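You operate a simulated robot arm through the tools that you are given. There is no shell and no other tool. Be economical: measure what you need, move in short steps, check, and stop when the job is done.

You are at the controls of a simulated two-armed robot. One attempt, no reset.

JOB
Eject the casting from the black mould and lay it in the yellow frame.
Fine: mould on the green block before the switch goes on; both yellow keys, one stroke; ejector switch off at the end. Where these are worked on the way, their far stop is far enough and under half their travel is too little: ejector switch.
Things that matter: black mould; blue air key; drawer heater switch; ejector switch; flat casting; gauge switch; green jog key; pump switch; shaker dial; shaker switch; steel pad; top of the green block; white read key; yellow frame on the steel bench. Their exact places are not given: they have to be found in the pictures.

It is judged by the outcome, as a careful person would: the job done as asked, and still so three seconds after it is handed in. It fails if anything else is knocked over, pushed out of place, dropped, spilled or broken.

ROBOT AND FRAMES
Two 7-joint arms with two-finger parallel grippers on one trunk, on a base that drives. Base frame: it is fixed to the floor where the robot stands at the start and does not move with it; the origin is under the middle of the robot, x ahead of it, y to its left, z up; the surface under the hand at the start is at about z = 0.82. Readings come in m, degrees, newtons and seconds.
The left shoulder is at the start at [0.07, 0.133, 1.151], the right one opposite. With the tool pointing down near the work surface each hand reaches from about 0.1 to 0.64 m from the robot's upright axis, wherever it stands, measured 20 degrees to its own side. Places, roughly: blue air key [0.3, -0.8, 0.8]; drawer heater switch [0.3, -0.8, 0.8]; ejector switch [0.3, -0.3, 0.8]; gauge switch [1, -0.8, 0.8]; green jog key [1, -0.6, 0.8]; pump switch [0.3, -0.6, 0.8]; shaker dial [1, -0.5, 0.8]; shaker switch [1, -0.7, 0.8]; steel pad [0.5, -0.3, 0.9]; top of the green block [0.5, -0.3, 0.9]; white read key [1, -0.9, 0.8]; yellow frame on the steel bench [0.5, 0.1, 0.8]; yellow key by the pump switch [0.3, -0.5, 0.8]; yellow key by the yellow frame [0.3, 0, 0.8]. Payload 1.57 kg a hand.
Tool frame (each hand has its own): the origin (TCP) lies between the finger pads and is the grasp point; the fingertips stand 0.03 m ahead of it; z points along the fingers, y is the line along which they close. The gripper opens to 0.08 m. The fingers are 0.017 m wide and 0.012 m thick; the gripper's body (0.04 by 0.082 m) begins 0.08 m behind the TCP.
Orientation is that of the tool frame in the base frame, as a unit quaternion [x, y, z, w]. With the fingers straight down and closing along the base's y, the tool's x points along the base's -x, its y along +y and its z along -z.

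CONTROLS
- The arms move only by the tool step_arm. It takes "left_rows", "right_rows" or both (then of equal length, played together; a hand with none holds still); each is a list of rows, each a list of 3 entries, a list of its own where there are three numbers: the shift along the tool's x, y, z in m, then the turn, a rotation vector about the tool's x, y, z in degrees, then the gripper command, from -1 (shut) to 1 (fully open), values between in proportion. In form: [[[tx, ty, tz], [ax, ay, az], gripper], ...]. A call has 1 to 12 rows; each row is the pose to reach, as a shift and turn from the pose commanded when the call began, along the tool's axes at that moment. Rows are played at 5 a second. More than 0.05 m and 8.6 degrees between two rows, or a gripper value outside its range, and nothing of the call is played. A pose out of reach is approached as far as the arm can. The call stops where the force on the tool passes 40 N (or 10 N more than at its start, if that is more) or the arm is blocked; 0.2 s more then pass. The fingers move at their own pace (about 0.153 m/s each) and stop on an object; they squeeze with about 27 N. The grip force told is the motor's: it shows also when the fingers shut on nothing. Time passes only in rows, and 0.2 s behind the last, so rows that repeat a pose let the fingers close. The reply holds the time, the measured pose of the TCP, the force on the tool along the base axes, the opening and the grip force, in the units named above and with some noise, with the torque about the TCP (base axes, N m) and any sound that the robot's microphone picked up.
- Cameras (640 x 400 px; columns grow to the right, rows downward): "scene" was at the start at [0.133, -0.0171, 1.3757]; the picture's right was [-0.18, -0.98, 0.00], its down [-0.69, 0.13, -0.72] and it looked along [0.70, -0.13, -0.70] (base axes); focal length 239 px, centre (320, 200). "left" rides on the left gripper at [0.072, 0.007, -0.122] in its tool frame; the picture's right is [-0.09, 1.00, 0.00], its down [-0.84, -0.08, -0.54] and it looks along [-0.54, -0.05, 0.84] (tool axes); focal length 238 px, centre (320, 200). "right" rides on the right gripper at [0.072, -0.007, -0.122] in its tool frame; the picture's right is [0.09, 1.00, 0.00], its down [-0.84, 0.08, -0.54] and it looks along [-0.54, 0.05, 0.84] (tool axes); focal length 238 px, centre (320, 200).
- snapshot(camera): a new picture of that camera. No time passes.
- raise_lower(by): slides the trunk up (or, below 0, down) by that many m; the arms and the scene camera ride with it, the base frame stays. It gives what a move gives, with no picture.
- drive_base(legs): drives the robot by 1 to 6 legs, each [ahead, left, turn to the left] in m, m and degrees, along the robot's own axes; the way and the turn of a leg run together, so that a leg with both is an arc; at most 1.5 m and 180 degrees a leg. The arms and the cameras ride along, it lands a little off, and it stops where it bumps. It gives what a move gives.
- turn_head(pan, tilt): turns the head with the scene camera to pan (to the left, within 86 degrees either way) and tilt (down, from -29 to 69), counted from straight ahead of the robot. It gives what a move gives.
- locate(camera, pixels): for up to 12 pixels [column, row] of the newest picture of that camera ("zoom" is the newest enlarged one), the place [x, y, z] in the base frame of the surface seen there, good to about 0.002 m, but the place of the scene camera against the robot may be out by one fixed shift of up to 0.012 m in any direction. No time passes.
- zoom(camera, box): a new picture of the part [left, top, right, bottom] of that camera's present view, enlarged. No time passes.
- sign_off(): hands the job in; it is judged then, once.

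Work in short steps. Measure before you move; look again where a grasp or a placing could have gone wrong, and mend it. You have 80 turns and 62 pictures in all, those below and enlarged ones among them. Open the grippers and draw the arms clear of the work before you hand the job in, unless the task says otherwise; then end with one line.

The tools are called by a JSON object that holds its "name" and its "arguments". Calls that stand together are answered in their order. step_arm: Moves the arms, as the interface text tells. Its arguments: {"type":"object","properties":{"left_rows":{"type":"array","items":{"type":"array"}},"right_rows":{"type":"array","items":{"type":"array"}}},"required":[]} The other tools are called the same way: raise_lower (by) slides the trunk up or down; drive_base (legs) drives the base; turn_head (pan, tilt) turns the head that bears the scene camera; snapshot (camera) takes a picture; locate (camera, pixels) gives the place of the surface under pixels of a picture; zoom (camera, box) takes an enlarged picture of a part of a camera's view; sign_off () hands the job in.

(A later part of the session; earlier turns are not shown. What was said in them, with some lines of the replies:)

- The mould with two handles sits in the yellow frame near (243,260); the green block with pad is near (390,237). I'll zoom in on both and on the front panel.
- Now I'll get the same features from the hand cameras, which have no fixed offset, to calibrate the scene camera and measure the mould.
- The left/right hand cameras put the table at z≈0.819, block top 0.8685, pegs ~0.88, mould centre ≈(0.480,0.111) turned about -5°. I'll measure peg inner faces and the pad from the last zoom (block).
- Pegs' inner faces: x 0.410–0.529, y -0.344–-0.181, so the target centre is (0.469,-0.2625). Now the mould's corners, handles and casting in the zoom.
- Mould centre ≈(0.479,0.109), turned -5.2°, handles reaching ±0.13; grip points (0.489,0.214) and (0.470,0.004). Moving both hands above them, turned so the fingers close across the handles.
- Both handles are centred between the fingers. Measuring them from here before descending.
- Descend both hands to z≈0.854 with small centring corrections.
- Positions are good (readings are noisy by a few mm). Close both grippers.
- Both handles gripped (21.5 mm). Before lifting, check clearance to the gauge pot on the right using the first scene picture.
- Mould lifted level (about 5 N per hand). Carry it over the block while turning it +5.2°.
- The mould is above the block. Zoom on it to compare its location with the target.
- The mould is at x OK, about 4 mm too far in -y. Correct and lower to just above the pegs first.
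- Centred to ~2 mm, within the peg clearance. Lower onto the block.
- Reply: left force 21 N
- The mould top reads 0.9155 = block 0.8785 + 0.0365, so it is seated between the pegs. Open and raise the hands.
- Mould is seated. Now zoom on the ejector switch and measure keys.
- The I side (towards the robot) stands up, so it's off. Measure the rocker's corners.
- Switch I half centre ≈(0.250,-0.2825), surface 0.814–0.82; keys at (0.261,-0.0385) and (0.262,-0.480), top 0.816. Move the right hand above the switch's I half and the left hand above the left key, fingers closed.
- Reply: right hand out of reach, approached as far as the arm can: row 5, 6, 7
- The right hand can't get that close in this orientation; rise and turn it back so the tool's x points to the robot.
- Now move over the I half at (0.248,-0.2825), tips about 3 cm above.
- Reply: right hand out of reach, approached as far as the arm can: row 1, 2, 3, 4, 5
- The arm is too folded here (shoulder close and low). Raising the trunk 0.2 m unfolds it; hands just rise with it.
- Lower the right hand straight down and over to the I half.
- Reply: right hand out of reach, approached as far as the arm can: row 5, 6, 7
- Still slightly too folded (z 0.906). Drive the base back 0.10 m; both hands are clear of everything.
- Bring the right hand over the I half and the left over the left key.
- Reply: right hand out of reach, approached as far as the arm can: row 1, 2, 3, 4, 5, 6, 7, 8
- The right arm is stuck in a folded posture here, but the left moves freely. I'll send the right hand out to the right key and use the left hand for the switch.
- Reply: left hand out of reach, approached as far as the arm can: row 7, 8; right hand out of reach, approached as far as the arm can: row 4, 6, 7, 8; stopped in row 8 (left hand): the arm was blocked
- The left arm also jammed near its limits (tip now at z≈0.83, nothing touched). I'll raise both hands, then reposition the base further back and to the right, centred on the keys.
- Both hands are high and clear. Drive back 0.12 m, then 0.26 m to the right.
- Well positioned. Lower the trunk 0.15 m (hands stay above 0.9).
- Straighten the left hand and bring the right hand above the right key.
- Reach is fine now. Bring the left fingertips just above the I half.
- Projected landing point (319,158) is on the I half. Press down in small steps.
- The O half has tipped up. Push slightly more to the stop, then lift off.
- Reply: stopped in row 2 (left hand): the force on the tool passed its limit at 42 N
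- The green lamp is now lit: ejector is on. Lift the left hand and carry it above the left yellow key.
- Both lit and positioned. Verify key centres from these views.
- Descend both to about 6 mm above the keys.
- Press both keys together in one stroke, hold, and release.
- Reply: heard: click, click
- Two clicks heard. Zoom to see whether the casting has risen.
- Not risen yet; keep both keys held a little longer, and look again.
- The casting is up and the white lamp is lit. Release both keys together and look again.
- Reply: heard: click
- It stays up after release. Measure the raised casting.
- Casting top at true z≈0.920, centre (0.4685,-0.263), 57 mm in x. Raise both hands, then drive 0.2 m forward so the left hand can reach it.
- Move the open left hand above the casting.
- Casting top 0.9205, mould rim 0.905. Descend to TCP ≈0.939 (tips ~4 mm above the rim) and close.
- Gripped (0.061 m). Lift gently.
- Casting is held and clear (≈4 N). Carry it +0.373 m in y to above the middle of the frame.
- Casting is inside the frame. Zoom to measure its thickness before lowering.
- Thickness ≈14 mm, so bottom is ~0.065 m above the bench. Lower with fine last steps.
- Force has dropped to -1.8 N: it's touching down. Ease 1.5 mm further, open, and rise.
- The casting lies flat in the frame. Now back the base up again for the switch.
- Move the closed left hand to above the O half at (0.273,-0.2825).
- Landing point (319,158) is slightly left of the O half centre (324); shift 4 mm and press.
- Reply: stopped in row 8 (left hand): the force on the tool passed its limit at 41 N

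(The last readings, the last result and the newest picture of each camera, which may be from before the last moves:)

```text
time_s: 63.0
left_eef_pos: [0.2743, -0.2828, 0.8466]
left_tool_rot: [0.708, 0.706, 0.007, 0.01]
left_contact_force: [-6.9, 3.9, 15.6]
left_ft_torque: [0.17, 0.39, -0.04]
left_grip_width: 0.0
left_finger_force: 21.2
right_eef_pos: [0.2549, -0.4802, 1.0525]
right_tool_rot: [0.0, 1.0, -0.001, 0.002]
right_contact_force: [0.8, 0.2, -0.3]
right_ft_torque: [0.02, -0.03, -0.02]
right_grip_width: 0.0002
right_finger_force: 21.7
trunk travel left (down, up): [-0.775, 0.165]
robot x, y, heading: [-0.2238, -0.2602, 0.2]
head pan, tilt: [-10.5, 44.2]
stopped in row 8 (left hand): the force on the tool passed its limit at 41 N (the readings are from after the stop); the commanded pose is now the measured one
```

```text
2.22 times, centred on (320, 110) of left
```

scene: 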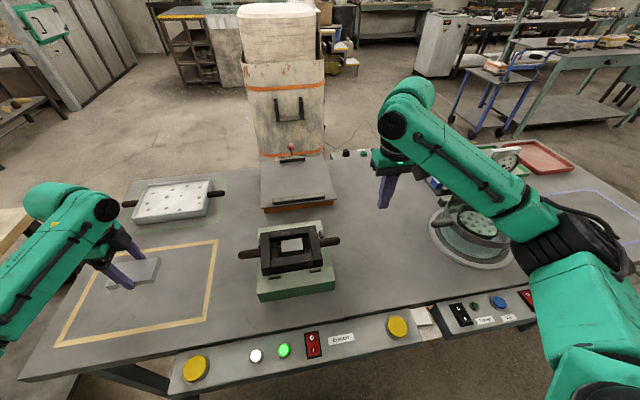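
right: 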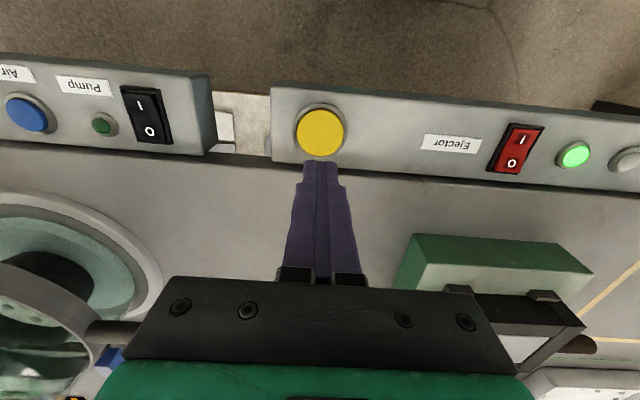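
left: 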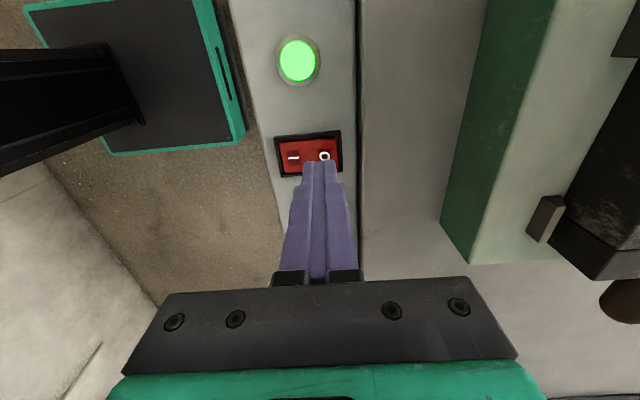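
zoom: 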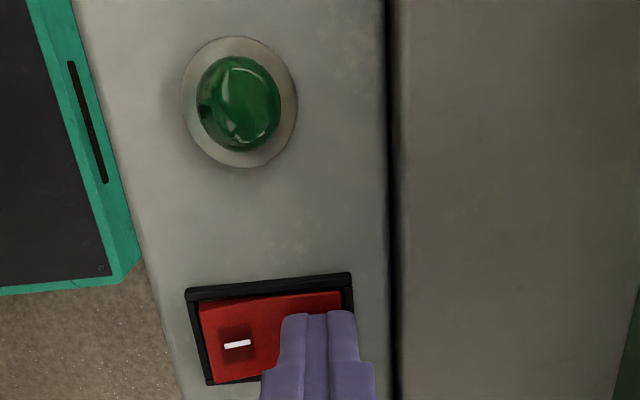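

The lamp is out and the I half is up: ejector off. Lift the left hand, open both grippers, and back the arms away.

{"name": "step_arm", "arguments": {"left_rows": [[[0, 0, -0.03], [0, 0, 0], -1], [[0, 0, -0.07], [0, 0, 0], -1], [[0.02, -0.01, -0.11], [0, 0, 0], 0], [[0.06, -0.02, -0.15], [0, 0, 0], 1], [[0.1, -0.03, -0.18], [0, 0, 0], 1], [[0.1, -0.03, -0.2], [0, 0, 0], 1], [[0.1, -0.03, -0.2], [0, 0, 0], 1]], "right_rows": [[[0, 0, 0], [0, 0, 0], -1], [[0, 0, -0.01], [0, 0, 0], -1], [[0, 0, -0.02], [0, 0, 0], 0], [[0, 0, -0.03], [0, 0, 0], 1], [[0, 0, -0.04], [0, 0, 0], 1], [[0, 0, -0.04], [0, 0, 0], 1], [[0, 0, -0.04], [0, 0, 0], 1]]}}

{"name": "snapshot", "arguments": {"camera": "scene"}}

{"name": "snapshot", "arguments": {"camera": "left"}}

```text
refused: row 4 steps farther than a row can; nothing moved
```

```text
6 pictures are left
```

scene: 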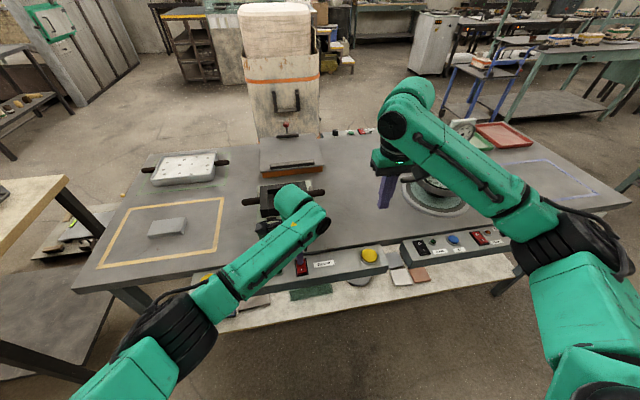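

```text
5 pictures are left
```

left: 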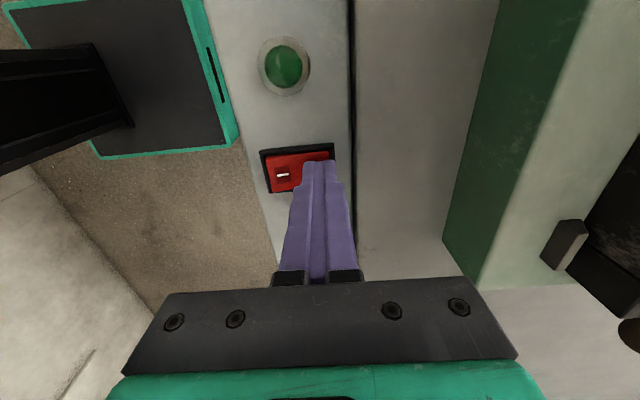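

One row was too long; replay with smaller steps.

{"name": "step_arm", "arguments": {"left_rows": [[[0, 0, -0.03], [0, 0, 0], -1], [[0, 0, -0.07], [0, 0, 0], -1], [[0.01, -0.01, -0.1], [0, 0, 0], 0], [[0.03, -0.02, -0.13], [0, 0, 0], 1], [[0.05, -0.03, -0.15], [0, 0, 0], 1], [[0.07, -0.03, -0.17], [0, 0, 0], 1], [[0.07, -0.03, -0.17], [0, 0, 0], 1]], "right_rows": [[[0, 0, 0], [0, 0, 0], -1], [[0, 0, -0.01], [0, 0, 0], -1], [[0, 0, -0.02], [0, 0, 0], 0], [[0, 0, -0.03], [0, 0, 0], 1], [[0, 0, -0.04], [0, 0, 0], 1], [[0, 0, -0.04], [0, 0, 0], 1], [[0, 0, -0.04], [0, 0, 0], 1]]}}

{"name": "drive_base", "arguments": {"legs": [[-0.15, 0, 0]]}}

{"name": "snapshot", "arguments": {"camera": "scene"}}

```text
time_s: 64.6
left_eef_pos: [0.2446, -0.2114, 1.0144]
left_tool_rot: [0.708, 0.706, 0.005, 0.007]
left_contact_force: [-0.5, -0.1, -0.5]
left_ft_torque: [0.01, 0.06, -0.01]
left_grip_width: 0.0798
left_finger_force: 0.1
right_eef_pos: [0.2592, -0.4818, 1.0897]
right_tool_rot: [0.0, 1.0, 0.001, 0.001]
right_contact_force: [-0.6, 0.5, -0.2]
right_ft_torque: [0.0, 0.0, 0.02]
right_grip_width: 0.0799
right_finger_force: 0.0
trunk travel left (down, up): [-0.775, 0.165]
robot x, y, heading: [-0.2303, -0.2565, -0.1]
head pan, tilt: [-10.5, 44.2]
```

```text
time_s: 66.0
left_eef_pos: [0.099, -0.2123, 1.0125]
left_tool_rot: [0.707, 0.707, 0.004, 0.007]
left_contact_force: [0.0, -0.4, -0.8]
left_ft_torque: [0.02, -0.02, -0.02]
left_grip_width: 0.0802
left_finger_force: 0.2
right_eef_pos: [0.1124, -0.4808, 1.0896]
right_tool_rot: [0.001, 1.0, 0.0, -0.001]
right_contact_force: [0.1, 0.0, 0.2]
right_ft_torque: [0.03, -0.01, -0.03]
right_grip_width: 0.0798
right_finger_force: 0.0
trunk travel left (down, up): [-0.775, 0.165]
robot x, y, heading: [-0.3727, -0.2573, 0.4]
head pan, tilt: [-10.5, 44.2]
```

```text
4 pictures are left
```

scene: 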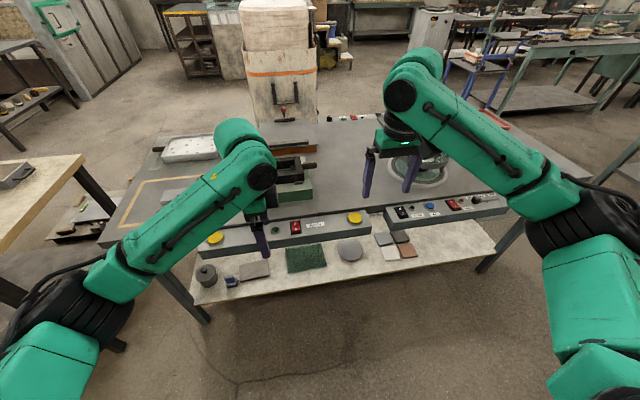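

Zoom on the switch and work area for a final check.

{"name": "zoom", "arguments": {"camera": "scene", "box": [200, 130, 400, 255]}}

```text
3.20 times, centred on (300, 192) of scene
```

zoom: 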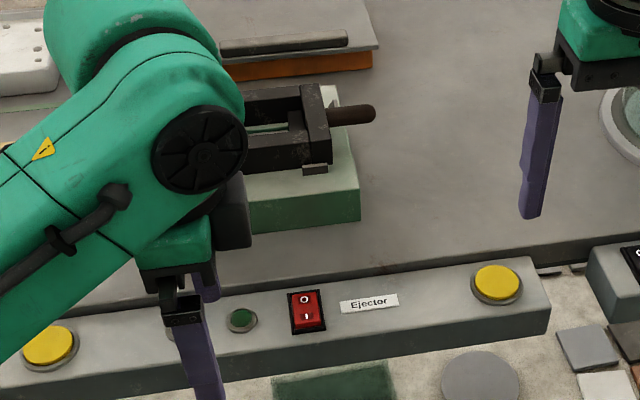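

The lamp is off, the casting is in the frame, the mould is on the block, and the arms are clear; handing in.

{"name": "sign_off", "arguments": {}}

```text
The job is handed in.
```

The casting was ejected from the black mould and is lying in the yellow frame; the mould is still on the green block, the ejector switch is off, and both grippers are open and clear of the bench.
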